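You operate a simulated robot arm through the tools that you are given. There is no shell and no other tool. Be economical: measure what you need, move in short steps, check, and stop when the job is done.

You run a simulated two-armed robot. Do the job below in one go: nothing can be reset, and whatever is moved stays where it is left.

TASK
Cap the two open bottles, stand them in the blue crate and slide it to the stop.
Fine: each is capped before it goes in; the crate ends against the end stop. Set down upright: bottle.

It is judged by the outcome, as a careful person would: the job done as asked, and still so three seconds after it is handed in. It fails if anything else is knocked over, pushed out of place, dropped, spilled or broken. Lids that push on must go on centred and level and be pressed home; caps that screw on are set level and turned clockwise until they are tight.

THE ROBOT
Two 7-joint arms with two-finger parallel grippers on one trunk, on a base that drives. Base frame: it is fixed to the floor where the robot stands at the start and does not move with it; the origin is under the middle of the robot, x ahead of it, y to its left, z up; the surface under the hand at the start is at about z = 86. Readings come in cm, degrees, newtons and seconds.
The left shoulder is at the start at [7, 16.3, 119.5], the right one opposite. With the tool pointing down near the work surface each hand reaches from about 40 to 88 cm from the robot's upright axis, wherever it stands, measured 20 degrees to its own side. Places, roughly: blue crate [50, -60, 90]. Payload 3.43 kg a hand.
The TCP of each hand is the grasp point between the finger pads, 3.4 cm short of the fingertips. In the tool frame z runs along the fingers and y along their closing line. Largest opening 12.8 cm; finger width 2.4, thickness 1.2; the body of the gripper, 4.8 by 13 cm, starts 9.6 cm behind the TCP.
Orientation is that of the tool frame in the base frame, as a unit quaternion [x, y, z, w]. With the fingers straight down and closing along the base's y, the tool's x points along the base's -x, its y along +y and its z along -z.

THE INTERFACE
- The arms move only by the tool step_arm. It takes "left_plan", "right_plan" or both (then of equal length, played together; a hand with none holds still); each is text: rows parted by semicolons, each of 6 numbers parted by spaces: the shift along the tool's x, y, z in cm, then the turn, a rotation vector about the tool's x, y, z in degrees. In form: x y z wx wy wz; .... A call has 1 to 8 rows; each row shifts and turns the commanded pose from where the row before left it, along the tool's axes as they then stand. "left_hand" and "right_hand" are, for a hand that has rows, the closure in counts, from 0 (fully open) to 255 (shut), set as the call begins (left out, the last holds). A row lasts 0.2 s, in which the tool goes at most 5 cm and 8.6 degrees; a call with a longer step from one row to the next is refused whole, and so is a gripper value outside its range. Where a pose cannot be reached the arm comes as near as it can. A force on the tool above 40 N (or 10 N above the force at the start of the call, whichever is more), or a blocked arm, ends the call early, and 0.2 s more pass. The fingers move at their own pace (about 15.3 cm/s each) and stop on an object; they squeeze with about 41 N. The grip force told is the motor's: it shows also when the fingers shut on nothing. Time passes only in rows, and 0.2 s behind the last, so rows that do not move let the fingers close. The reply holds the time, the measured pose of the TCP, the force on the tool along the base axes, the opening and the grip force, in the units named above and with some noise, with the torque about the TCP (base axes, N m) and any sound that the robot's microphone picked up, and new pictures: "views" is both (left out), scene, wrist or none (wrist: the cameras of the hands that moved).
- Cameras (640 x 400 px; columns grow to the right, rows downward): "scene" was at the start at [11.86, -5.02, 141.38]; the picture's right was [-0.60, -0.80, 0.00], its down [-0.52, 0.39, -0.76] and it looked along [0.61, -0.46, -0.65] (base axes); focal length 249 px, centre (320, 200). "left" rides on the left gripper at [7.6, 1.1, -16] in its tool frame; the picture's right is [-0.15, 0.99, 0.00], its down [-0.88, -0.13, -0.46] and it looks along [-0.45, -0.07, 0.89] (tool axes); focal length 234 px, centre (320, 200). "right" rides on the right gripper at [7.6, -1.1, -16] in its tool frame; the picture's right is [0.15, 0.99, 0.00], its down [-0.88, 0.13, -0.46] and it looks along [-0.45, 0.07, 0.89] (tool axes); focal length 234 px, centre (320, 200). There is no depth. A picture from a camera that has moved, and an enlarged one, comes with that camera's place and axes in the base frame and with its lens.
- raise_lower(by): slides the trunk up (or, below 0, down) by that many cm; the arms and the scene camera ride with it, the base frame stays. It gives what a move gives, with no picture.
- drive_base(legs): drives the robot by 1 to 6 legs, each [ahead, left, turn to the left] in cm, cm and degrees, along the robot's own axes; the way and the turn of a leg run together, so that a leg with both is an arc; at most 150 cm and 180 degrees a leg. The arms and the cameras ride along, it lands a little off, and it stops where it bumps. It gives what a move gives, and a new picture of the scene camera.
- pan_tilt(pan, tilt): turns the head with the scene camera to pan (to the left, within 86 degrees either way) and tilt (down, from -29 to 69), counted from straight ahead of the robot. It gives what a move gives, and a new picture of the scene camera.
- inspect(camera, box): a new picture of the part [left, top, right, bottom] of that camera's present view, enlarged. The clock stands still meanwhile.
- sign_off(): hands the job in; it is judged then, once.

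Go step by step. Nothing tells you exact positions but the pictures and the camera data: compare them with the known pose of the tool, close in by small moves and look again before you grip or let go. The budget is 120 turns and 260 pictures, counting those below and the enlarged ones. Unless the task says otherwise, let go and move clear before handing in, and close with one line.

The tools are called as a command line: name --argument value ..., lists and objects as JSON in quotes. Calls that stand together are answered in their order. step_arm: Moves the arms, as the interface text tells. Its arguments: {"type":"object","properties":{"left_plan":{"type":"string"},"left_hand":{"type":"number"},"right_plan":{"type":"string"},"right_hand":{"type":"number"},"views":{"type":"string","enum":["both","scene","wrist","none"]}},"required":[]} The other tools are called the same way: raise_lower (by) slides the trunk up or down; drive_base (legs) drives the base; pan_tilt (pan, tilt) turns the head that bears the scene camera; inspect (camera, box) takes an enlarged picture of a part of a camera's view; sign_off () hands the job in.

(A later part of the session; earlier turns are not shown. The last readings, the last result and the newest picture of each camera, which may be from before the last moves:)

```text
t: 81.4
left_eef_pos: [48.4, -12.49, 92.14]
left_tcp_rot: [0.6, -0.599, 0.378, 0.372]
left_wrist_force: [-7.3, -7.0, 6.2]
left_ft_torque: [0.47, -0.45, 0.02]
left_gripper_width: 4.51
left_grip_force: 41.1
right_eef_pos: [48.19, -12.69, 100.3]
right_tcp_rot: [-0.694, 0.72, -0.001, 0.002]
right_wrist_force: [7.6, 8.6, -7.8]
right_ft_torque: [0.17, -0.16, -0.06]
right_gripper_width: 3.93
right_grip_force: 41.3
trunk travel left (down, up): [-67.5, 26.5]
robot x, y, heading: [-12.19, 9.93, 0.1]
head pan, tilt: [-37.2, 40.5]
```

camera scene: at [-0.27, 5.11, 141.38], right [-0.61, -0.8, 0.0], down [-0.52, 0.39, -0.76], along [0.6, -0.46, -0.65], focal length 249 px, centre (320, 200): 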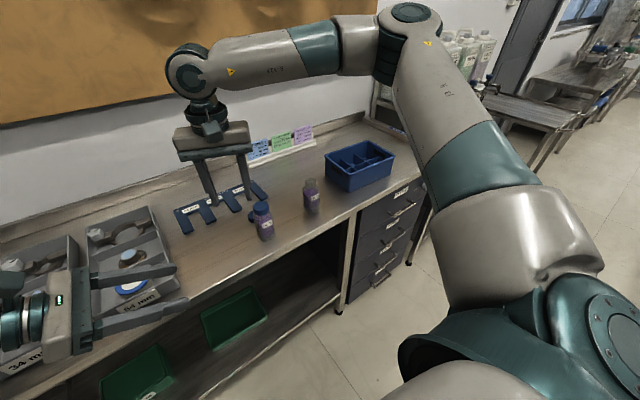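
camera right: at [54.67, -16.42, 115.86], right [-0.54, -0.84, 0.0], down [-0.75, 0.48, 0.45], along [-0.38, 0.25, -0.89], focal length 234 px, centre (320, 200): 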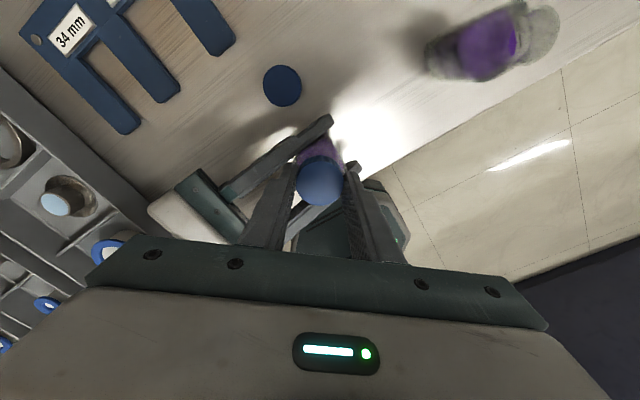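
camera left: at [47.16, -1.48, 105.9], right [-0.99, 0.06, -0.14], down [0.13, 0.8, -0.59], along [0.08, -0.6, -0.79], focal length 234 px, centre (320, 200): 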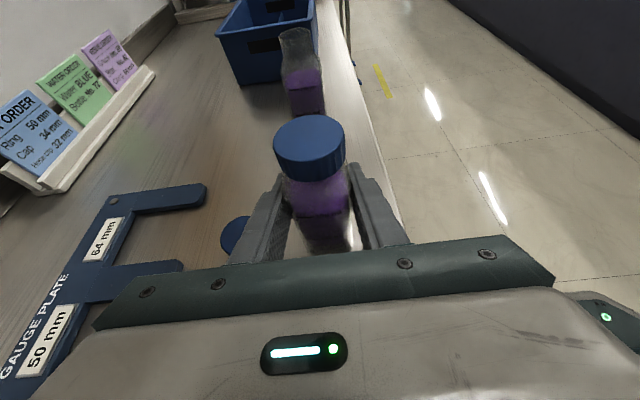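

inspect --camera "left" --box '[240, 90, 400, 220]'

inspect --camera "scene" --box '[230, 185, 300, 245]'

```text
3.08 times, centred on (320, 155) of left
camera zoom: at [47.17, -1.5, 105.89], right [-0.99, 0.06, -0.14], down [0.13, 0.8, -0.59], along [0.08, -0.6, -0.79], focal length 720 px, centre (320, 338)
```

zoom: 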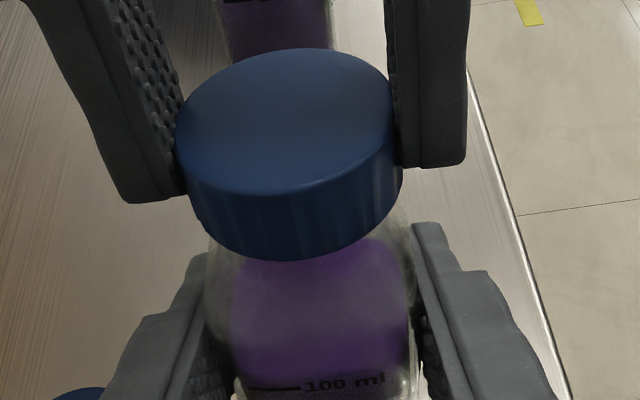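

```text
6.67 times, centred on (265, 215) of scene
camera zoom: at [-0.24, 5.07, 141.38], right [-0.61, -0.8, 0.0], down [-0.52, 0.39, -0.76], along [0.6, -0.46, -0.65], focal length 1658 px, centre (687, 100)
```

zoom: 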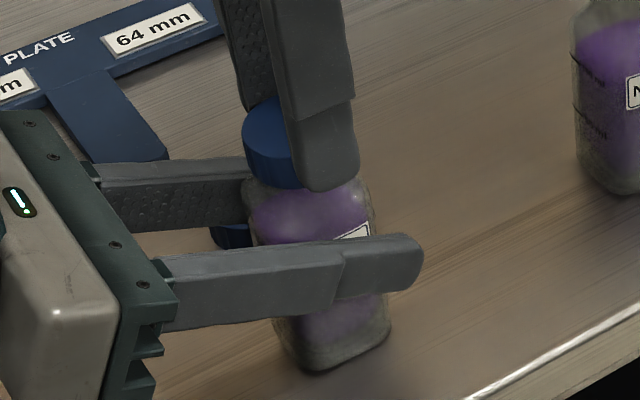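

The cap slides up freely, so it has not threaded yet. I'll lift it off and look closely at the bare neck for thread or lip.

step_arm --right_plan "0 0 -2 0 0 0;0 0 -3 0 0 0;0 0 -3 0 0 -8.5;0 0 0 0 0 -8.5;0 0 0 0 0 -8.5;0 0 0 0 0 -8.5;0 0 0 0 0 -8.5;0 0 0 0 0 -8.5" --views "none"

inspect --camera "left" --box '[270, 100, 370, 180]'

inspect --camera "left" --box '[240, 30, 400, 150]'

inspect --camera "scene" --box '[240, 170, 290, 220]'

```text
t: 83.2
left_eef_pos: [48.32, -12.51, 92.24]
left_tcp_rot: [0.6, -0.599, 0.378, 0.372]
left_wrist_force: [0.4, 1.1, 0.5]
left_ft_torque: [0.08, 0.07, -0.04]
left_gripper_width: 4.52
left_grip_force: 41.0
right_eef_pos: [48.24, -12.68, 108.25]
right_tcp_rot: [0.937, -0.35, 0.0, -0.001]
right_wrist_force: [-0.4, 0.8, 0.5]
right_ft_torque: [-0.01, 0.02, 0.0]
right_gripper_width: 3.89
right_grip_force: 41.0
trunk travel left (down, up): [-67.5, 26.5]
robot x, y, heading: [-12.17, 10.23, -0.1]
head pan, tilt: [-37.2, 40.5]
```

```text
5.00 times, centred on (320, 140) of left
camera zoom: at [47.15, -1.46, 105.88], right [-0.99, 0.06, -0.14], down [0.13, 0.8, -0.59], along [0.08, -0.6, -0.79], focal length 1171 px, centre (320, 500)
```

zoom: 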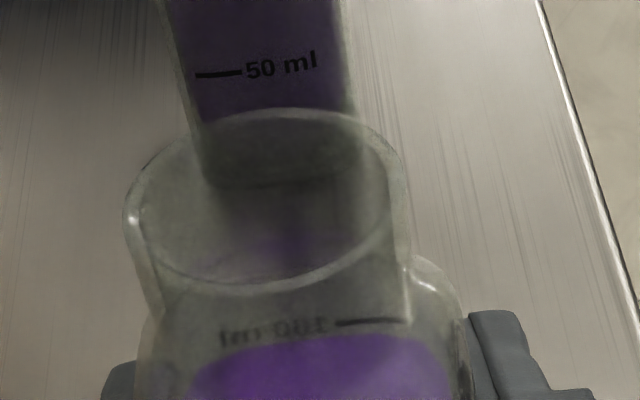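

```text
3.33 times, centred on (320, 90) of left
camera zoom: at [47.15, -1.46, 105.88], right [-0.99, 0.06, -0.14], down [0.13, 0.8, -0.59], along [0.08, -0.6, -0.79], focal length 781 px, centre (320, 567)
```

zoom: 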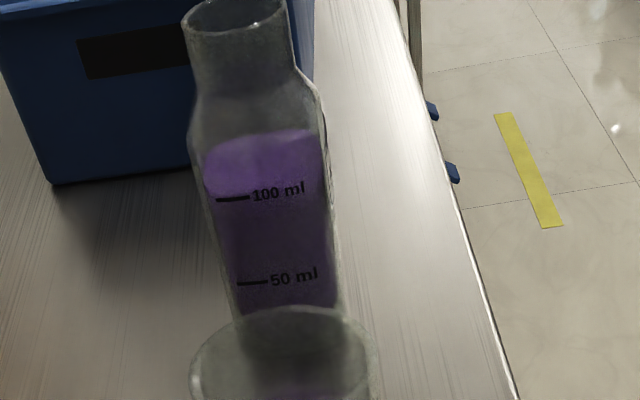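

```text
8.00 times, centred on (265, 195) of scene
camera zoom: at [-0.28, 5.1, 141.38], right [-0.61, -0.8, 0.0], down [-0.52, 0.39, -0.76], along [0.61, -0.46, -0.65], focal length 1989 px, centre (760, 240)
```

zoom: 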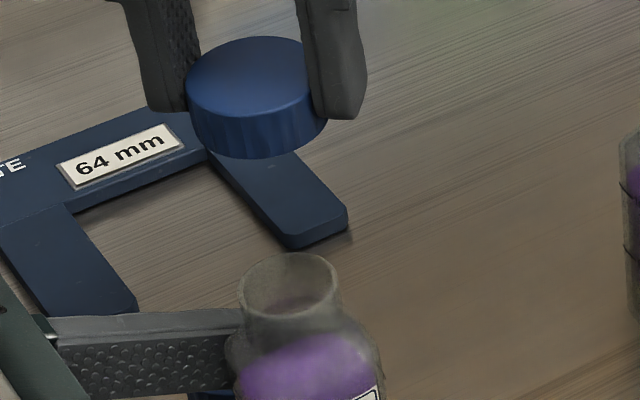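

The neck is smooth, so this may be a press-home fit or need firm seating. I'll re-place the cap centred over the neck at about (48.35,-12.15) and lower it slowly.

step_arm --right_plan "0.2 -0.48 0 0 0 0;0 0 3 0 0 0;0 0 3 0 0 0;0 0 0.6 0 0 0;0 0 0.3 0 0 0;0 0 0.2 0 0 0;0 0 0.2 0 0 0" --views "none"

inspect --camera "left" --box '[240, 90, 400, 220]'

```text
t: 84.8
left_eef_pos: [48.43, -12.44, 92.06]
left_tcp_rot: [0.601, -0.599, 0.378, 0.371]
left_wrist_force: [4.4, -1.6, -4.5]
left_ft_torque: [-0.16, -0.02, 0.02]
left_gripper_width: 4.53
left_grip_force: 41.3
right_eef_pos: [48.54, -12.35, 101.22]
right_tcp_rot: [0.936, -0.352, 0.003, -0.002]
right_wrist_force: [-2.5, -2.4, 17.1]
right_ft_torque: [-0.23, 0.35, 0.06]
right_gripper_width: 3.93
right_grip_force: 41.0
trunk travel left (down, up): [-67.5, 26.5]
robot x, y, heading: [-12.01, 10.26, 0.1]
head pan, tilt: [-37.2, 40.5]
```

```text
3.08 times, centred on (320, 155) of left
camera zoom: at [47.13, -1.47, 105.88], right [-0.99, 0.06, -0.14], down [0.13, 0.8, -0.59], along [0.08, -0.6, -0.79], focal length 720 px, centre (320, 338)
```

zoom: 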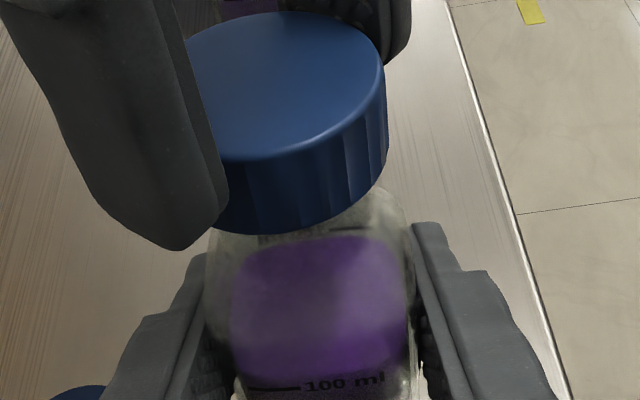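

Contact on the rim at the -x,-y side, judged from the torque. Lifting a touch, shifting ~2.5 mm that way, and lowering again.

step_arm --right_plan "0 0 -0.2 0 0 0;-0.05 0.25 0 0 0 0;0 0 0.2 0 0 0;0 0 0.2 0 0 0;0 0 0.2 0 0 0" --views "none"

```text
t: 86.0
left_eef_pos: [48.38, -12.45, 92.16]
left_tcp_rot: [0.6, -0.598, 0.379, 0.372]
left_wrist_force: [-0.6, -0.1, 0.2]
left_ft_torque: [0.04, -0.05, -0.01]
left_gripper_width: 4.53
left_grip_force: 40.9
right_eef_pos: [48.32, -12.51, 100.48]
right_tcp_rot: [0.936, -0.351, 0.0, 0.0]
right_wrist_force: [0.3, 0.7, -0.6]
right_ft_torque: [0.0, 0.0, -0.02]
right_gripper_width: 3.92
right_grip_force: 41.2
trunk travel left (down, up): [-67.5, 26.5]
robot x, y, heading: [-12.26, 10.1, -0.0]
head pan, tilt: [-37.2, 40.5]
```

It slipped over the neck with no force. Continuing down until it seats.

step_arm --right_plan "0 0 0.2 0 0 0;0 0 0.2 0 0 0;0 0 0.15 0 0 0" --views "none"

step_arm --right_plan "0 0 0.1 0 0 0;0 0 0.1 0 0 0" --views "none"

```text
t: 86.8
left_eef_pos: [48.39, -12.52, 92.27]
left_tcp_rot: [0.601, -0.598, 0.379, 0.371]
left_wrist_force: [0.0, 0.2, 0.4]
left_ft_torque: [-0.02, 0.03, -0.03]
left_gripper_width: 4.53
left_grip_force: 41.3
right_eef_pos: [48.4, -12.55, 99.9]
right_tcp_rot: [0.937, -0.35, 0.001, 0.0]
right_wrist_force: [-0.4, -0.7, 0.6]
right_ft_torque: [0.0, 0.0, 0.02]
right_gripper_width: 3.9
right_grip_force: 41.3
trunk travel left (down, up): [-67.5, 26.5]
robot x, y, heading: [-12.06, 10.08, -0.1]
head pan, tilt: [-37.2, 40.5]
```

```text
t: 87.4
left_eef_pos: [48.41, -12.52, 92.14]
left_tcp_rot: [0.6, -0.598, 0.379, 0.372]
left_wrist_force: [2.6, -1.5, -0.9]
left_ft_torque: [0.02, 0.11, 0.02]
left_gripper_width: 4.53
left_grip_force: 40.8
right_eef_pos: [48.53, -12.49, 99.76]
right_tcp_rot: [0.936, -0.351, 0.0, -0.001]
right_wrist_force: [-1.2, 0.3, 2.9]
right_ft_torque: [0.02, 0.05, 0.01]
right_gripper_width: 3.92
right_grip_force: 41.3
trunk travel left (down, up): [-67.5, 26.5]
robot x, y, heading: [-12.27, 9.86, -0.3]
head pan, tilt: [-37.2, 40.5]
```

Seated at 99.77 with hardly any load, well centred. Turning clockwise now about the cap's centre with slight feed.

step_arm --right_plan "0 0.07 0.05 0 0 8.5;0 0.07 0.03 0 0 8.5;0 0.07 0.03 0 0 8.5;0 0.07 0.03 0 0 8.5;0 0.07 0.03 0 0 8.5;0 0.07 0.03 0 0 8.5;0 0.07 0.03 0 0 7" --views "none"

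inspect --camera "left" --box '[240, 90, 400, 220]'

```text
t: 89.0
left_eef_pos: [48.23, -12.56, 92.14]
left_tcp_rot: [-0.599, 0.599, -0.378, -0.373]
left_wrist_force: [-4.7, -13.6, -9.3]
left_ft_torque: [0.74, -0.38, -0.11]
left_gripper_width: 4.51
left_grip_force: 41.1
right_eef_pos: [48.08, -12.67, 99.69]
right_tcp_rot: [-0.648, 0.762, -0.001, 0.002]
right_wrist_force: [9.1, 14.2, 22.0]
right_ft_torque: [0.54, -0.31, 0.06]
right_gripper_width: 3.89
right_grip_force: 41.2
trunk travel left (down, up): [-67.5, 26.5]
robot x, y, heading: [-11.99, 10.2, -0.3]
head pan, tilt: [-37.2, 40.5]
```

```text
3.08 times, centred on (320, 155) of left
camera zoom: at [47.04, -1.5, 105.87], right [-0.99, 0.06, -0.14], down [0.13, 0.8, -0.59], along [0.07, -0.6, -0.79], focal length 720 px, centre (320, 338)
```

zoom: 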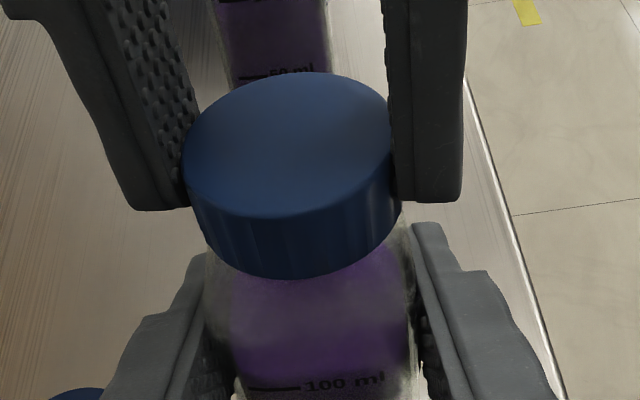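

Turning still brings no descent. Now testing whether it presses home: pushing down in small steps up to the 40 N limit.

step_arm --right_plan "0.1 0 0.1 0 0 0;0 0 0.1 0 0 0;0 0 0.1 0 0 0;0 0 0.1 0 0 0" --views "none"

```text
t: 89.7
left_eef_pos: [48.19, -12.38, 92.03]
left_tcp_rot: [0.601, -0.599, 0.378, 0.372]
left_wrist_force: [-1.2, -0.5, 1.9]
left_ft_torque: [-0.02, 0.37, 0.02]
left_gripper_width: 4.52
left_grip_force: 41.6
right_eef_pos: [48.13, -12.65, 99.75]
right_tcp_rot: [-0.648, 0.761, -0.001, 0.005]
right_wrist_force: [-1.4, 0.9, 7.1]
right_ft_torque: [0.03, 0.06, 0.06]
right_gripper_width: 3.95
right_grip_force: 41.2
trunk travel left (down, up): [-67.5, 26.5]
robot x, y, heading: [-11.63, 10.17, -0.2]
head pan, tilt: [-37.2, 40.5]
stopped in row 3 (right hand): the force on the tool passed its limit at 41 N (the readings are from after the stop); the commanded pose is now the measured one
```

It reached 41 N without a click. Another gentle pull test shows whether it stays down.

step_arm --right_plan "0 0 -0.15 0 0 0;0 0 -0.15 0 0 0;0 0 -0.1 0 0 0;0 0 0 0 0 0" --views "none"

inspect --camera "left" --box '[240, 90, 400, 220]'

```text
t: 90.7
left_eef_pos: [48.27, -12.56, 92.08]
left_tcp_rot: [-0.599, 0.6, -0.378, -0.373]
left_wrist_force: [-7.0, -1.5, 8.6]
left_ft_torque: [0.26, -0.38, 0.01]
left_gripper_width: 4.51
left_grip_force: 40.6
right_eef_pos: [48.11, -12.7, 100.06]
right_tcp_rot: [-0.648, 0.761, -0.001, 0.005]
right_wrist_force: [7.8, 2.8, -4.0]
right_ft_torque: [0.04, -0.21, -0.03]
right_gripper_width: 3.93
right_grip_force: 40.7
trunk travel left (down, up): [-67.5, 26.5]
robot x, y, heading: [-12.05, 10.14, 0.2]
head pan, tilt: [-37.2, 40.5]
```

```text
3.08 times, centred on (320, 155) of left
camera zoom: at [47.07, -1.55, 105.87], right [-0.99, 0.06, -0.14], down [0.13, 0.8, -0.59], along [0.07, -0.6, -0.79], focal length 720 px, centre (320, 338)
```

zoom: 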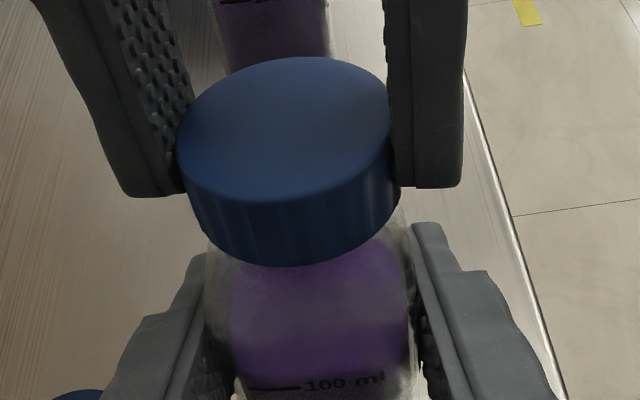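

Neither pressing nor that short turn locks it; the lid is already fully down on the rim, so it likely needs more continuous turning. I'll set it down, open, centre the hand, wind back fully and then do a long clockwise pass.

step_arm --right_plan "0 0 0.2 0 0 0;0 0 0.12 0 0 0;0 0 0 0 0 0" --views "none"

step_arm --right_plan "0 0 0 0 0 0;0 0 0 0 0 0;-0.46 0 0 0 0 0;0 0 0 0 0 -8.5;0 0 0 0 0 -8.5;0 0 0 0 0 -8.5;0 0 0 0 0 -8.5;0 0 0 0 0 -8.5" --right_hand 115 --views "none"

step_arm --right_plan "0 0 0 0 0 -8.5;0 0 0 0 0 -8.5;0 0 0 0 0 -8.5;0 0 0 0 0 -8.5;0 0 0 0 0 -8.5;0 0 0 0 0 -8.5;0 0 0 0 0 -8.5;0 0 0 0 0 -8.5" --views "none"

step_arm --right_plan "0 0 0 0 0 -8.5;0 0 0 0 0 -8.5;0 0 0 0 0 -8.5;0 0 0 0 0 -8.5;0 0 0 0 0 -8.5;0 0 0 0 0 -8.5;0 0 0 0 0 -8.5;0 0 0 0 0 -8.5" --views "none"

step_arm --right_plan "0 0 0 0 0 -8.5;0 0 0 0 0 -8.5;0 0 0 0 0 -8.5;0 0 0 0 0 -8.5;0 0 0 0 0 -8.5;0 0 0 0 0 -8.5;0 0 0 0 0 -8.5;0 0 0 0 0 -8.5" --views "none"

step_arm --right_plan "0 0 0 0 0 -8.5;0 0 0 0 0 -8.5;0 0 0 0 0 -8.5;0 0 0 0 0 -8.5;0 0 0 0 0 -8.5;0 0 0 0 0 -8.5;0 0 0 0 0 0" --views "wrist"

inspect --camera "left" --box '[240, 90, 400, 220]'

```text
t: 91.5
left_eef_pos: [48.27, -12.56, 92.22]
left_tcp_rot: [0.6, -0.599, 0.378, 0.372]
left_wrist_force: [-1.9, -8.3, 7.6]
left_ft_torque: [0.01, -0.07, 0.03]
left_gripper_width: 4.52
left_grip_force: 40.9
right_eef_pos: [48.09, -12.69, 99.85]
right_tcp_rot: [-0.648, 0.762, 0.0, 0.006]
right_wrist_force: [5.0, 5.7, 4.5]
right_ft_torque: [0.21, -0.2, -0.02]
right_gripper_width: 3.92
right_grip_force: 41.1
trunk travel left (down, up): [-67.5, 26.5]
robot x, y, heading: [-12.04, 10.06, -0.1]
head pan, tilt: [-37.2, 40.5]
```

```text
t: 93.2
left_eef_pos: [48.36, -12.52, 92.16]
left_tcp_rot: [0.6, -0.599, 0.378, 0.372]
left_wrist_force: [1.7, -0.9, 11.9]
left_ft_torque: [-0.07, 0.12, 0.03]
left_gripper_width: 4.48
left_grip_force: 41.6
right_eef_pos: [48.05, -12.32, 99.84]
right_tcp_rot: [0.881, -0.474, 0.004, -0.004]
right_wrist_force: [-0.1, 0.1, 0.2]
right_ft_torque: [0.02, -0.02, 0.01]
right_gripper_width: 7.02
right_grip_force: 0.0
trunk travel left (down, up): [-67.5, 26.5]
robot x, y, heading: [-12.08, 9.88, 0.1]
head pan, tilt: [-37.2, 40.5]
```

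```text
t: 95.0
left_eef_pos: [48.35, -12.49, 92.05]
left_tcp_rot: [0.6, -0.599, 0.378, 0.372]
left_wrist_force: [3.1, 0.0, 12.5]
left_ft_torque: [-0.01, 0.08, -0.02]
left_gripper_width: 4.53
left_grip_force: 40.8
right_eef_pos: [48.28, -12.27, 99.66]
right_tcp_rot: [0.995, 0.1, 0.004, -0.002]
right_wrist_force: [-0.4, 0.2, -1.0]
right_ft_torque: [0.01, -0.01, 0.02]
right_gripper_width: 7.03
right_grip_force: 0.1
trunk travel left (down, up): [-67.5, 26.5]
robot x, y, heading: [-12.23, 10.04, -0.3]
head pan, tilt: [-37.2, 40.5]
```

```text
t: 96.8
left_eef_pos: [48.22, -12.56, 92.1]
left_tcp_rot: [0.601, -0.599, 0.378, 0.371]
left_wrist_force: [2.1, 0.6, 12.8]
left_ft_torque: [0.08, 0.05, -0.05]
left_gripper_width: 4.51
left_grip_force: 41.2
right_eef_pos: [48.19, -12.31, 99.72]
right_tcp_rot: [0.768, 0.64, 0.005, 0.001]
right_wrist_force: [-0.8, -0.3, 0.3]
right_ft_torque: [-0.03, -0.03, 0.0]
right_gripper_width: 7.04
right_grip_force: 0.1
trunk travel left (down, up): [-67.5, 26.5]
robot x, y, heading: [-12.18, 9.9, -0.4]
head pan, tilt: [-37.2, 40.5]
```

```text
t: 98.7
left_eef_pos: [48.22, -12.41, 92.13]
left_tcp_rot: [0.6, -0.599, 0.377, 0.371]
left_wrist_force: [1.4, 1.1, 10.9]
left_ft_torque: [0.08, 0.07, 0.0]
left_gripper_width: 4.51
left_grip_force: 40.9
right_eef_pos: [48.06, -12.25, 99.77]
right_tcp_rot: [0.279, 0.96, 0.003, 0.004]
right_wrist_force: [0.1, 0.3, 0.6]
right_ft_torque: [0.0, 0.02, -0.01]
right_gripper_width: 7.06
right_grip_force: 0.1
trunk travel left (down, up): [-67.5, 26.5]
robot x, y, heading: [-11.68, 10.03, -0.1]
head pan, tilt: [-37.2, 40.5]
```

```text
t: 100.2
left_eef_pos: [48.18, -12.4, 92.12]
left_tcp_rot: [-0.599, 0.6, -0.377, -0.373]
left_wrist_force: [0.8, 1.2, 9.9]
left_ft_torque: [0.05, 0.12, -0.03]
left_gripper_width: 4.48
left_grip_force: 41.2
right_eef_pos: [48.2, -12.23, 99.71]
right_tcp_rot: [-0.161, 0.987, 0.002, 0.005]
right_wrist_force: [-0.2, -0.1, -0.2]
right_ft_torque: [-0.02, -0.01, -0.02]
right_gripper_width: 7.01
right_grip_force: 0.0
trunk travel left (down, up): [-67.5, 26.5]
robot x, y, heading: [-12.21, 9.91, -0.0]
head pan, tilt: [-37.2, 40.5]
camera right: at [41.18, -15.81, 115.7], right [-0.45, 0.89, 0.0], down [0.79, 0.4, 0.46], along [0.41, 0.21, -0.89], focal length 234 px, centre (320, 200)
```

right: 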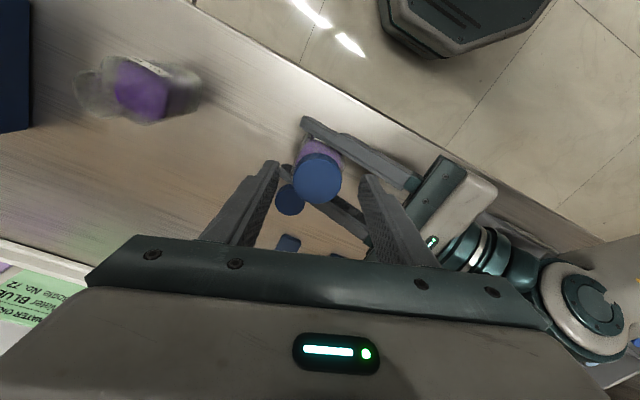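

```text
3.08 times, centred on (320, 155) of left
camera zoom: at [47.05, -1.5, 105.84], right [-0.99, 0.06, -0.14], down [0.13, 0.8, -0.59], along [0.07, -0.6, -0.79], focal length 720 px, centre (320, 338)
```

zoom: 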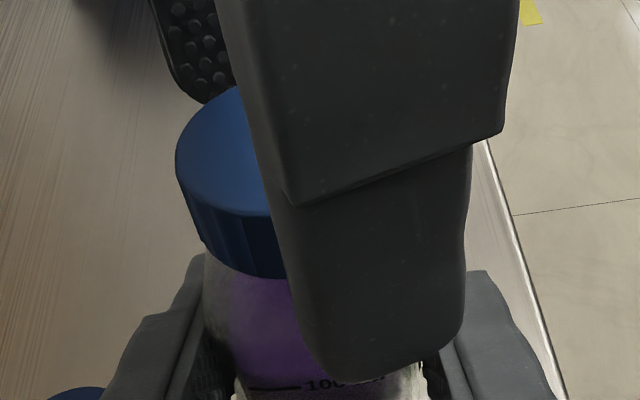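

The hand is wound back to -18° and centred. Closing on the cap.

step_arm --right_plan "0 0 0 0 0 0;0 0 0 0 0 0;0 0 0 0 0 0" --right_hand 255 --views "none"

step_arm --right_plan "0 0 0.05 0 0 8.5;0 0 0 0 0 8.5;0 0 0 0 0 8.5;0 0 0 0 0 8.5;0 0 0 0 0 8.5;0 0 0 0 0 8.5;0 0 0 0 0 8.5;0 0 0 0 0 8.5" --views "none"

```text
t: 101.0
left_eef_pos: [48.36, -12.45, 92.18]
left_tcp_rot: [0.601, -0.599, 0.377, 0.371]
left_wrist_force: [-4.8, 8.7, 10.7]
left_ft_torque: [-0.45, 0.01, -0.01]
left_gripper_width: 4.5
left_grip_force: 40.7
right_eef_pos: [48.21, -12.37, 99.8]
right_tcp_rot: [-0.159, 0.987, 0.0, 0.005]
right_wrist_force: [4.6, -8.5, -0.6]
right_ft_torque: [-0.31, -0.15, -0.01]
right_gripper_width: 3.92
right_grip_force: 40.7
trunk travel left (down, up): [-67.5, 26.5]
robot x, y, heading: [-12.41, 10.55, -0.1]
head pan, tilt: [-37.2, 40.5]
```

```text
t: 102.8
left_eef_pos: [48.29, -12.38, 92.21]
left_tcp_rot: [0.6, -0.599, 0.378, 0.372]
left_wrist_force: [-9.2, 15.4, 6.9]
left_ft_torque: [-0.51, -0.53, -0.15]
left_gripper_width: 4.49
left_grip_force: 41.8
right_eef_pos: [48.18, -12.21, 99.65]
right_tcp_rot: [0.421, 0.907, 0.005, 0.004]
right_wrist_force: [13.7, -16.7, 11.7]
right_ft_torque: [-0.58, -0.36, 0.19]
right_gripper_width: 3.91
right_grip_force: 40.6
trunk travel left (down, up): [-67.5, 26.5]
robot x, y, heading: [-12.13, 10.09, -0.1]
head pan, tilt: [-37.2, 40.5]
```

Side load builds, so correcting the hand's centre while turning on.

step_arm --right_plan "-0.2 0 0 0 0 0;0 -0.04 0 0 0 8.5;0 -0.04 0 0 0 8.5;0 -0.04 0 0 0 8.5;0 -0.04 0 0 0 8.5;0 -0.04 0 0 0 8.5;0 -0.04 0 0 0 8.5;0 -0.04 0 0 0 8.5" --views "none"

step_arm --right_plan "0 -0.04 0 0 0 8.5;0 -0.04 0 0 0 8.5;0 -0.04 0 0 0 8.5;0 -0.04 0 0 0 8.5;0 -0.04 0 0 0 8.5;0 -0.04 0 0 0 8.5;0 -0.04 0 0 0 8.5;0 -0.04 0 0 0 8.5" --views "none"

```text
t: 104.7
left_eef_pos: [48.2, -12.56, 92.03]
left_tcp_rot: [0.6, -0.599, 0.378, 0.372]
left_wrist_force: [-10.5, 0.6, 3.6]
left_ft_torque: [0.61, -0.49, -0.14]
left_gripper_width: 4.52
left_grip_force: 40.7
right_eef_pos: [48.02, -12.43, 99.74]
right_tcp_rot: [0.815, 0.58, 0.005, 0.0]
right_wrist_force: [12.7, 3.2, 6.8]
right_ft_torque: [0.06, -0.34, 0.03]
right_gripper_width: 3.91
right_grip_force: 41.1
trunk travel left (down, up): [-67.5, 26.5]
robot x, y, heading: [-12.16, 10.33, 0.2]
head pan, tilt: [-37.2, 40.5]
```

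```text
t: 106.5
left_eef_pos: [48.02, -12.59, 92.0]
left_tcp_rot: [0.6, -0.6, 0.377, 0.372]
left_wrist_force: [-35.5, 9.7, 4.3]
left_ft_torque: [-0.65, -0.81, -0.13]
left_gripper_width: 4.52
left_grip_force: 40.7
right_eef_pos: [47.91, -12.32, 99.79]
right_tcp_rot: [1.0, 0.024, 0.006, -0.001]
right_wrist_force: [30.2, -12.3, 9.0]
right_ft_torque: [-0.48, -0.99, 0.3]
right_gripper_width: 3.93
right_grip_force: 41.1
trunk travel left (down, up): [-67.5, 26.5]
robot x, y, heading: [-11.88, 10.18, -0.3]
head pan, tilt: [-37.2, 40.5]
```

step_arm --right_plan "0.2 0.1 0 0 0 0;0.2 0 0 0 0 8.5;0 0 0 0 0 8.5;0 0 0 0 0 8.5;0 0 0 0 0 8.5;0 0 0 0 0 8.5;0 0 0 0 0 8.5;0 0 0 0 0 8.5" --views "none"

step_arm --right_plan "0 0 0 0 0 8.5;0 0 0 0 0 8.5;0 0 0 0 0 8.5;0 0 0 0 0 8.5" --views "none"

inspect --camera "left" --box '[240, 90, 400, 220]'

```text
t: 108.2
left_eef_pos: [48.33, -12.37, 92.11]
left_tcp_rot: [0.6, -0.599, 0.378, 0.372]
left_wrist_force: [-8.9, 11.7, -0.1]
left_ft_torque: [-0.61, -0.15, -0.08]
left_gripper_width: 4.53
left_grip_force: 40.2
right_eef_pos: [48.27, -12.21, 99.63]
right_tcp_rot: [0.88, -0.475, 0.003, -0.003]
right_wrist_force: [9.4, -14.1, 14.5]
right_ft_torque: [-0.42, -0.27, 0.11]
right_gripper_width: 3.94
right_grip_force: 41.2
trunk travel left (down, up): [-67.5, 26.5]
robot x, y, heading: [-11.67, 10.07, 0.1]
head pan, tilt: [-37.2, 40.5]
```

```text
t: 109.2
left_eef_pos: [48.32, -12.51, 92.08]
left_tcp_rot: [0.6, -0.599, 0.378, 0.372]
left_wrist_force: [-2.4, 10.0, -0.4]
left_ft_torque: [-0.13, -0.28, -0.15]
left_gripper_width: 4.53
left_grip_force: 41.3
right_eef_pos: [48.24, -12.3, 99.63]
right_tcp_rot: [-0.702, 0.712, -0.002, 0.004]
right_wrist_force: [6.6, -9.1, 15.9]
right_ft_torque: [-0.32, -0.28, 0.11]
right_gripper_width: 3.93
right_grip_force: 40.9
trunk travel left (down, up): [-67.5, 26.5]
robot x, y, heading: [-12.2, 9.95, 0.1]
head pan, tilt: [-37.2, 40.5]
```

```text
3.08 times, centred on (320, 155) of left
camera zoom: at [47.09, -1.45, 105.84], right [-0.99, 0.06, -0.14], down [0.13, 0.8, -0.59], along [0.08, -0.6, -0.79], focal length 720 px, centre (320, 338)
```

zoom: 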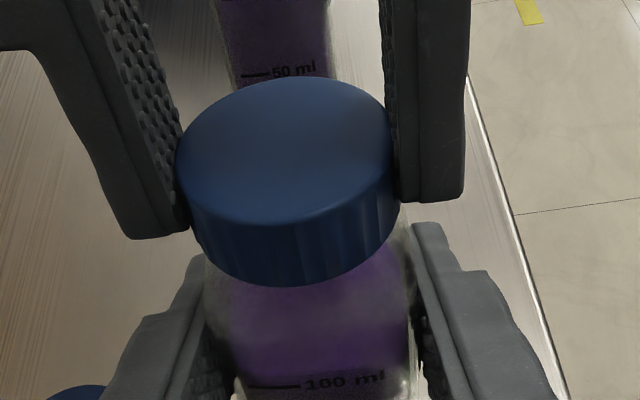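

The cap looks about 1.7 mm lower now relative to the bottle's marks. Repeating the gentle pull test.

step_arm --right_plan "0 0 -0.15 0 0 0;0 0 -0.15 0 0 0;0 0 -0.1 0 0 0;0 0 0 0 0 0" --views "none"

inspect --camera "left" --box '[240, 90, 400, 220]'

```text
t: 110.2
left_eef_pos: [48.25, -12.67, 92.11]
left_tcp_rot: [0.6, -0.598, 0.378, 0.373]
left_wrist_force: [-4.0, 7.3, 4.5]
left_ft_torque: [-0.44, -0.15, 0.0]
left_gripper_width: 4.5
left_grip_force: 40.9
right_eef_pos: [48.31, -12.35, 99.8]
right_tcp_rot: [-0.703, 0.711, -0.001, 0.003]
right_wrist_force: [4.2, -7.7, -5.6]
right_ft_torque: [-0.12, -0.04, 0.02]
right_gripper_width: 3.9
right_grip_force: 41.1
trunk travel left (down, up): [-67.5, 26.5]
robot x, y, heading: [-12.31, 9.98, -0.1]
head pan, tilt: [-37.2, 40.5]
```

```text
3.08 times, centred on (320, 155) of left
camera zoom: at [47.13, -1.57, 105.83], right [-0.99, 0.06, -0.14], down [0.13, 0.8, -0.59], along [0.07, -0.6, -0.79], focal length 720 px, centre (320, 338)
```

zoom: 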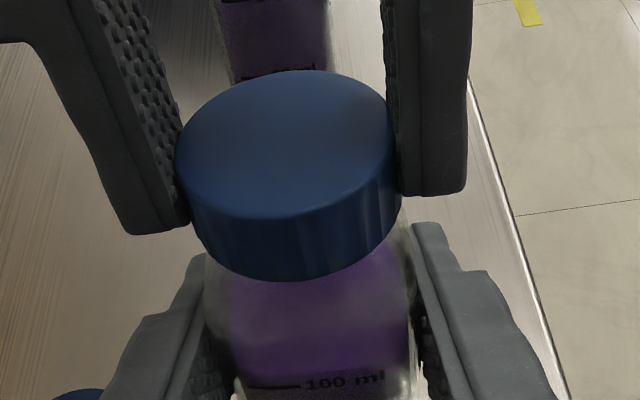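

step_arm --right_plan "0 0 -0.15 0 0 0;0 0 -0.15 0 0 0;0 0 0 0 0 0" --views "none"

inspect --camera "left" --box '[240, 90, 400, 220]'

```text
t: 111.0
left_eef_pos: [48.37, -12.57, 92.14]
left_tcp_rot: [0.601, -0.599, 0.377, 0.372]
left_wrist_force: [2.4, -1.1, 5.1]
left_ft_torque: [-0.06, 0.07, 0.01]
left_gripper_width: 4.55
left_grip_force: 40.9
right_eef_pos: [48.3, -12.27, 100.24]
right_tcp_rot: [-0.703, 0.711, -0.001, 0.004]
right_wrist_force: [-0.3, -0.7, 0.3]
right_ft_torque: [-0.03, 0.04, -0.05]
right_gripper_width: 3.92
right_grip_force: 40.7
trunk travel left (down, up): [-67.5, 26.5]
robot x, y, heading: [-11.89, 10.13, -0.1]
head pan, tilt: [-37.2, 40.5]
```

```text
3.08 times, centred on (320, 155) of left
camera zoom: at [47.12, -1.55, 105.83], right [-0.99, 0.06, -0.14], down [0.13, 0.8, -0.59], along [0.07, -0.6, -0.79], focal length 720 px, centre (320, 338)
```

zoom: 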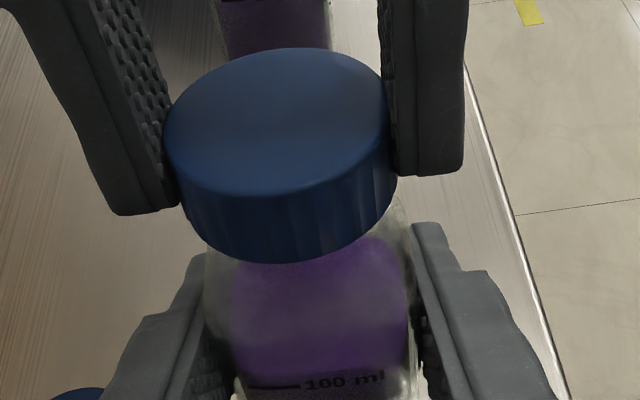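

The cap comes free above z≈99.8 but sticks below, like a press-fit. I'll set it down, open both grippers (left as a loose guard), and press the lid home with the closed right fingertips.

step_arm --right_plan "0 0 0.2 0 0 0;0 0 0.2 0 0 0;0 0 0.1 0 0 0" --views "none"

step_arm --right_plan "0 0 0 0 0 0;0 0 0 0 0 0;0 0 -3 0 0 0;0 0 -3 0 0 0" --right_hand 115 --left_plan "0 0 0 0 0 0;0 0 0 0 0 0;0 0 0 0 0 0;0 0 0 0 0 0" --left_hand 140 --views "none"

step_arm --right_plan "0 0 0 0 0 0;0 0 0 0 0 0;0 0 0 0 0 0;0 0 0 0 0 0" --right_hand 255 --views "both"

inspect --camera "left" --box '[240, 60, 400, 190]'

```text
t: 111.8
left_eef_pos: [48.36, -12.52, 92.12]
left_tcp_rot: [-0.599, 0.6, -0.376, -0.373]
left_wrist_force: [1.8, -0.1, 7.3]
left_ft_torque: [-0.04, -0.06, -0.01]
left_gripper_width: 4.51
left_grip_force: 41.4
right_eef_pos: [48.31, -12.37, 100.01]
right_tcp_rot: [-0.704, 0.71, -0.001, 0.005]
right_wrist_force: [1.3, -2.1, 1.3]
right_ft_torque: [-0.12, -0.04, 0.01]
right_gripper_width: 3.93
right_grip_force: 40.6
trunk travel left (down, up): [-67.5, 26.5]
robot x, y, heading: [-12.33, 10.0, -0.1]
head pan, tilt: [-37.2, 40.5]
```

```text
t: 112.8
left_eef_pos: [48.3, -12.53, 92.04]
left_tcp_rot: [0.6, -0.599, 0.378, 0.372]
left_wrist_force: [0.5, 0.0, 0.2]
left_ft_torque: [0.0, 0.01, -0.05]
left_gripper_width: 5.76
left_grip_force: 0.1
right_eef_pos: [48.3, -12.05, 105.79]
right_tcp_rot: [-0.703, 0.711, -0.002, 0.003]
right_wrist_force: [0.9, -0.3, -0.3]
right_ft_torque: [-0.01, -0.01, -0.06]
right_gripper_width: 7.04
right_grip_force: 0.0
trunk travel left (down, up): [-67.5, 26.5]
robot x, y, heading: [-11.9, 10.29, -0.2]
head pan, tilt: [-37.2, 40.5]
```

```text
t: 113.8
left_eef_pos: [48.41, -12.51, 92.09]
left_tcp_rot: [0.601, -0.599, 0.377, 0.371]
left_wrist_force: [0.4, 0.8, 0.3]
left_ft_torque: [0.03, 0.01, 0.01]
left_gripper_width: 5.78
left_grip_force: 0.0
right_eef_pos: [48.38, -12.16, 105.8]
right_tcp_rot: [-0.704, 0.711, -0.001, 0.004]
right_wrist_force: [0.1, -0.4, -0.4]
right_ft_torque: [0.02, 0.01, 0.0]
right_gripper_width: 0.0
right_grip_force: 33.0
trunk travel left (down, up): [-67.5, 26.5]
robot x, y, heading: [-11.96, 10.17, -0.1]
head pan, tilt: [-37.2, 40.5]
camera scene: at [-0.26, 5.08, 141.38], right [-0.61, -0.8, 0.0], down [-0.52, 0.39, -0.76], along [0.6, -0.46, -0.65], focal length 249 px, centre (320, 200)
camera right: at [49.33, -19.85, 121.73], right [-0.99, -0.14, -0.01], down [-0.12, 0.88, 0.46], along [-0.06, 0.46, -0.89], focal length 234 px, centre (320, 200)
```

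scene: 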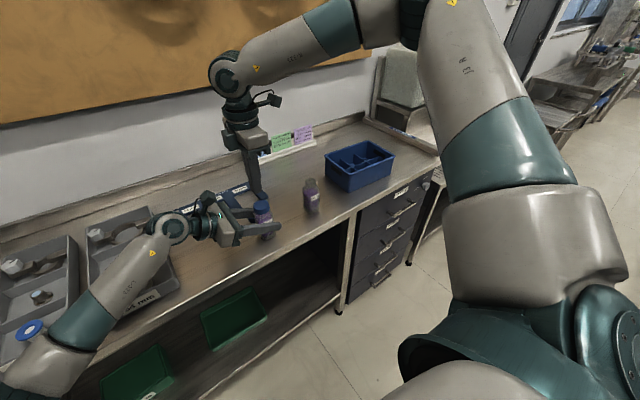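
right: 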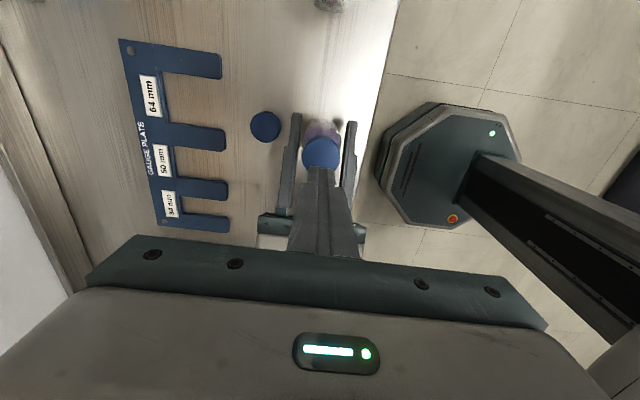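

```text
3.08 times, centred on (320, 125) of left
camera zoom: at [47.12, -1.54, 105.79], right [-0.99, 0.06, -0.14], down [0.13, 0.8, -0.59], along [0.07, -0.6, -0.79], focal length 720 px, centre (320, 431)
```

zoom: 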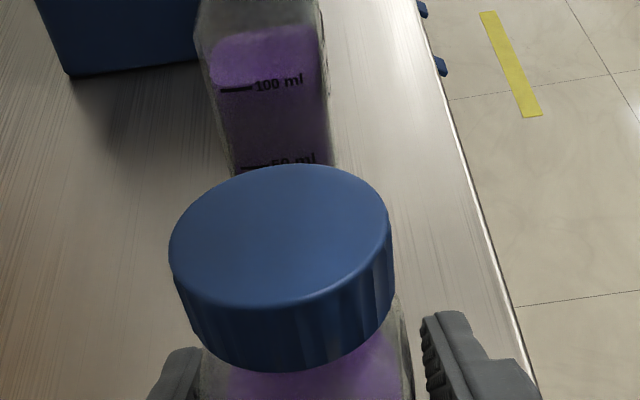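

Pressing down on the lid's centre with the closed fingertips.

step_arm --right_plan "0 0 2 0 0 0;0 0 1.9 0 0 0;0 0 0.2 0 0 0;0 0 0.15 0 0 0;0 0 0.15 0 0 0;0 0 0.1 0 0 0" --views "none"

step_arm --right_plan "0 0 0.1 0 0 0;0 0 0.1 0 0 0;0 0 0.1 0 0 0;0 0 0.1 0 0 0;0 0 0.1 0 0 0;0 0 0.1 0 0 0" --views "none"

inspect --camera "left" --box '[240, 60, 400, 190]'

```text
t: 115.2
left_eef_pos: [48.44, -12.47, 91.94]
left_tcp_rot: [0.601, -0.599, 0.377, 0.372]
left_wrist_force: [0.5, 0.5, 0.1]
left_ft_torque: [-0.02, 0.02, -0.01]
left_gripper_width: 5.78
left_grip_force: 0.0
right_eef_pos: [48.36, -12.37, 101.21]
right_tcp_rot: [-0.703, 0.711, -0.001, 0.005]
right_wrist_force: [0.2, 0.2, 0.4]
right_ft_torque: [0.0, 0.03, -0.04]
right_gripper_width: 0.0
right_grip_force: 33.3
trunk travel left (down, up): [-67.5, 26.5]
robot x, y, heading: [-11.91, 10.12, -0.1]
head pan, tilt: [-37.2, 40.5]
```

```text
t: 116.7
left_eef_pos: [48.14, -12.41, 92.13]
left_tcp_rot: [-0.6, 0.6, -0.377, -0.372]
left_wrist_force: [-0.2, 0.4, -0.1]
left_ft_torque: [0.01, 0.01, 0.01]
left_gripper_width: 5.76
left_grip_force: 0.1
right_eef_pos: [48.33, -12.27, 101.01]
right_tcp_rot: [-0.703, 0.711, -0.002, 0.006]
right_wrist_force: [3.0, -2.4, 25.0]
right_ft_torque: [-0.24, -0.09, -0.01]
right_gripper_width: 0.0
right_grip_force: 33.1
trunk travel left (down, up): [-67.5, 26.5]
robot x, y, heading: [-12.23, 10.13, -0.1]
head pan, tilt: [-37.2, 40.5]
```

```text
3.08 times, centred on (320, 125) of left
camera zoom: at [46.95, -1.52, 105.93], right [-0.99, 0.06, -0.14], down [0.13, 0.8, -0.59], along [0.08, -0.6, -0.79], focal length 720 px, centre (320, 431)
```

zoom: 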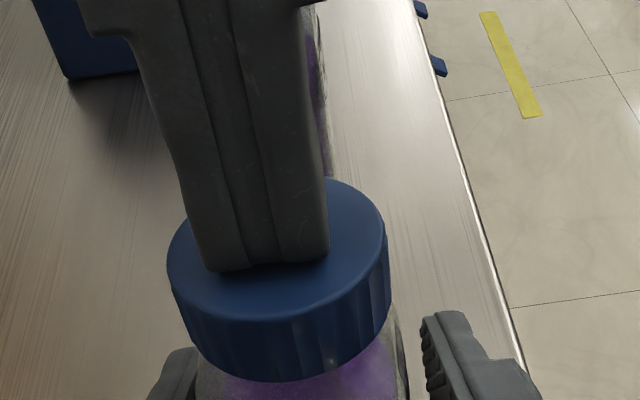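

At 25 N so far. Pressing a little more, in steps.

step_arm --right_plan "0 0 0.1 0 0 0;0 0 0.05 0 0 0;0 0 0 0 0 0" --views "none"

step_arm --right_plan "0 0 0.1 0 0 0;0 0 0.1 0 0 0;0 0 0.1 0 0 0" --views "none"

```text
t: 117.3
left_eef_pos: [48.19, -12.52, 92.05]
left_tcp_rot: [0.6, -0.599, 0.377, 0.372]
left_wrist_force: [0.3, -0.6, -0.5]
left_ft_torque: [-0.03, 0.0, -0.02]
left_gripper_width: 5.77
left_grip_force: 0.0
right_eef_pos: [48.3, -12.2, 100.99]
right_tcp_rot: [-0.702, 0.712, -0.004, 0.008]
right_wrist_force: [-3.5, -1.8, 20.4]
right_ft_torque: [-0.15, 0.15, -0.03]
right_gripper_width: 0.0
right_grip_force: 32.9
trunk travel left (down, up): [-67.5, 26.5]
robot x, y, heading: [-11.81, 10.23, -0.1]
head pan, tilt: [-37.2, 40.5]
stopped in row 3 (right hand): the force on the tool passed its limit at 41 N (the readings are from after the stop); the commanded pose is now the measured one
```

```text
t: 118.1
left_eef_pos: [48.29, -12.53, 92.1]
left_tcp_rot: [0.6, -0.599, 0.377, 0.372]
left_wrist_force: [0.6, 0.0, -0.1]
left_ft_torque: [0.02, -0.01, -0.04]
left_gripper_width: 5.79
left_grip_force: 0.0
right_eef_pos: [48.55, -12.23, 101.02]
right_tcp_rot: [-0.703, 0.711, -0.005, 0.01]
right_wrist_force: [-3.9, -2.5, 24.8]
right_ft_torque: [-0.17, 0.19, -0.04]
right_gripper_width: 0.0
right_grip_force: 32.8
trunk travel left (down, up): [-67.5, 26.5]
robot x, y, heading: [-12.3, 10.27, -0.3]
head pan, tilt: [-37.2, 40.5]
stopped in row 3 (right hand): the force on the tool passed its limit at 41 N (the readings are from after the stop); the commanded pose is now the measured one
```

The lid is solidly down: top at z≈97.6 under 41 N. Decisive test: grip the cap again with the left hand open and lift slightly, to see if the bottle comes along.

step_arm --right_plan "0 0 -3 0 0 0;0 0 -2.5 0 0 0" --views "none"

inspect --camera "left" --box '[240, 90, 400, 220]'

step_arm --right_plan "0 0 0 0 0 0;0 0 0 0 0 0;0 0 3 0 0 0;0 0 3 0 0 0;0 0 0.7 0 0 0" --right_hand 115 --views "none"

step_arm --right_plan "0 0 0 0 0 0;0 0 0 0 0 0;0 0 0 0 0 0" --right_hand 255 --views "none"

inspect --camera "left" --box '[240, 90, 400, 220]'

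```text
t: 118.7
left_eef_pos: [48.26, -12.57, 91.96]
left_tcp_rot: [0.6, -0.6, 0.377, 0.371]
left_wrist_force: [-0.1, 0.6, 0.7]
left_ft_torque: [-0.02, 0.0, 0.01]
left_gripper_width: 5.74
left_grip_force: 0.0
right_eef_pos: [48.32, -12.2, 106.39]
right_tcp_rot: [-0.703, 0.711, -0.004, 0.009]
right_wrist_force: [0.7, -0.7, -0.9]
right_ft_torque: [0.03, 0.02, 0.02]
right_gripper_width: 0.0
right_grip_force: 33.5
trunk travel left (down, up): [-67.5, 26.5]
robot x, y, heading: [-12.3, 10.13, -0.2]
head pan, tilt: [-37.2, 40.5]
```

```text
3.08 times, centred on (320, 155) of left
camera zoom: at [47.05, -1.52, 105.82], right [-0.99, 0.06, -0.14], down [0.13, 0.8, -0.59], along [0.07, -0.6, -0.79], focal length 720 px, centre (320, 338)
```

zoom: 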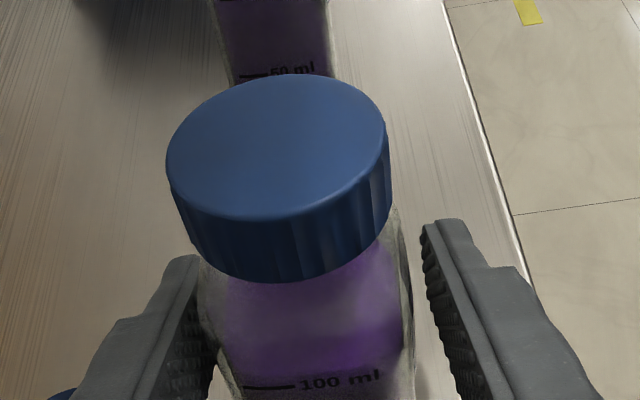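

```text
t: 119.9
left_eef_pos: [48.3, -12.57, 92.2]
left_tcp_rot: [0.601, -0.599, 0.377, 0.372]
left_wrist_force: [0.1, 0.1, 0.5]
left_ft_torque: [-0.01, 0.02, -0.01]
left_gripper_width: 5.79
left_grip_force: 0.1
right_eef_pos: [48.67, -12.11, 99.5]
right_tcp_rot: [-0.703, 0.711, -0.004, 0.009]
right_wrist_force: [-0.6, -1.3, 0.0]
right_ft_torque: [-0.03, 0.0, 0.01]
right_gripper_width: 7.03
right_grip_force: 0.1
trunk travel left (down, up): [-67.5, 26.5]
robot x, y, heading: [-12.38, 10.17, 0.1]
head pan, tilt: [-37.2, 40.5]
```

```text
t: 120.7
left_eef_pos: [48.31, -12.53, 92.03]
left_tcp_rot: [0.6, -0.6, 0.376, 0.372]
left_wrist_force: [0.5, 0.5, 0.0]
left_ft_torque: [0.05, 0.02, 0.0]
left_gripper_width: 5.77
left_grip_force: 0.0
right_eef_pos: [48.66, -12.2, 99.59]
right_tcp_rot: [-0.702, 0.712, -0.003, 0.009]
right_wrist_force: [-1.1, 0.3, 0.8]
right_ft_torque: [0.04, 0.0, -0.01]
right_gripper_width: 3.93
right_grip_force: 40.9
trunk travel left (down, up): [-67.5, 26.5]
robot x, y, heading: [-11.96, 10.01, 0.1]
head pan, tilt: [-37.2, 40.5]
```

```text
3.08 times, centred on (320, 155) of left
camera zoom: at [47.13, -1.56, 105.78], right [-0.99, 0.06, -0.14], down [0.13, 0.8, -0.59], along [0.07, -0.6, -0.8], focal length 720 px, centre (320, 338)
```

zoom: 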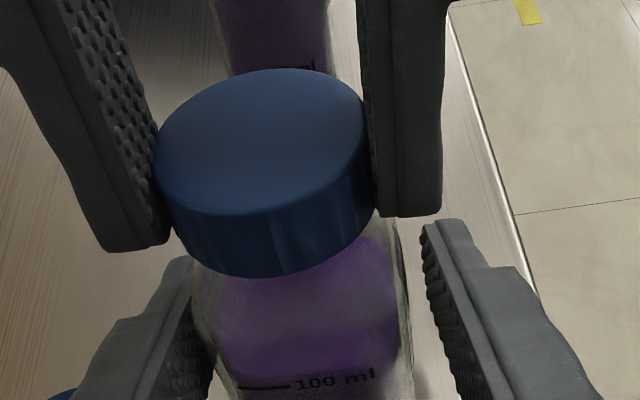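

Now lifting the cap by 0.8 cm with the bottle free.

step_arm --right_plan "0 0 -0.2 0 0 0;0 0 -0.3 0 0 0;0 0 -0.3 0 0 0;0 0 0 0 0 0" --views "none"

inspect --camera "left" --box '[240, 90, 400, 220]'

```text
t: 121.7
left_eef_pos: [48.25, -12.57, 92.0]
left_tcp_rot: [0.601, -0.599, 0.377, 0.372]
left_wrist_force: [-0.4, 0.3, -1.1]
left_ft_torque: [-0.01, -0.03, 0.0]
left_gripper_width: 5.79
left_grip_force: 0.1
right_eef_pos: [48.62, -12.36, 100.36]
right_tcp_rot: [-0.702, 0.712, -0.003, 0.008]
right_wrist_force: [0.2, -0.2, 0.1]
right_ft_torque: [0.06, 0.03, 0.03]
right_gripper_width: 3.92
right_grip_force: 41.2
trunk travel left (down, up): [-67.5, 26.5]
robot x, y, heading: [-12.08, 10.02, -0.2]
head pan, tilt: [-37.2, 40.5]
```

```text
3.08 times, centred on (320, 155) of left
camera zoom: at [47.13, -1.56, 105.78], right [-0.99, 0.06, -0.14], down [0.13, 0.8, -0.59], along [0.07, -0.6, -0.79], focal length 720 px, centre (320, 338)
```

zoom: 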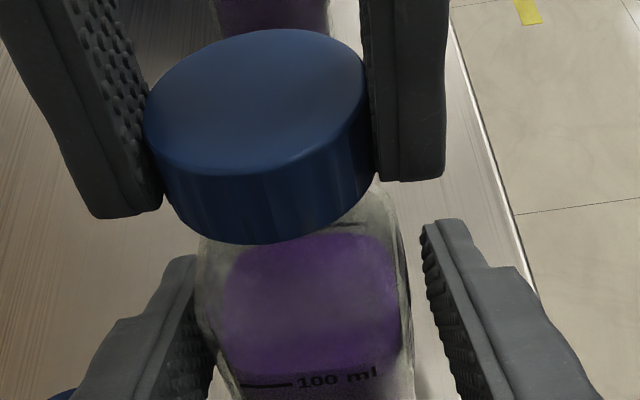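

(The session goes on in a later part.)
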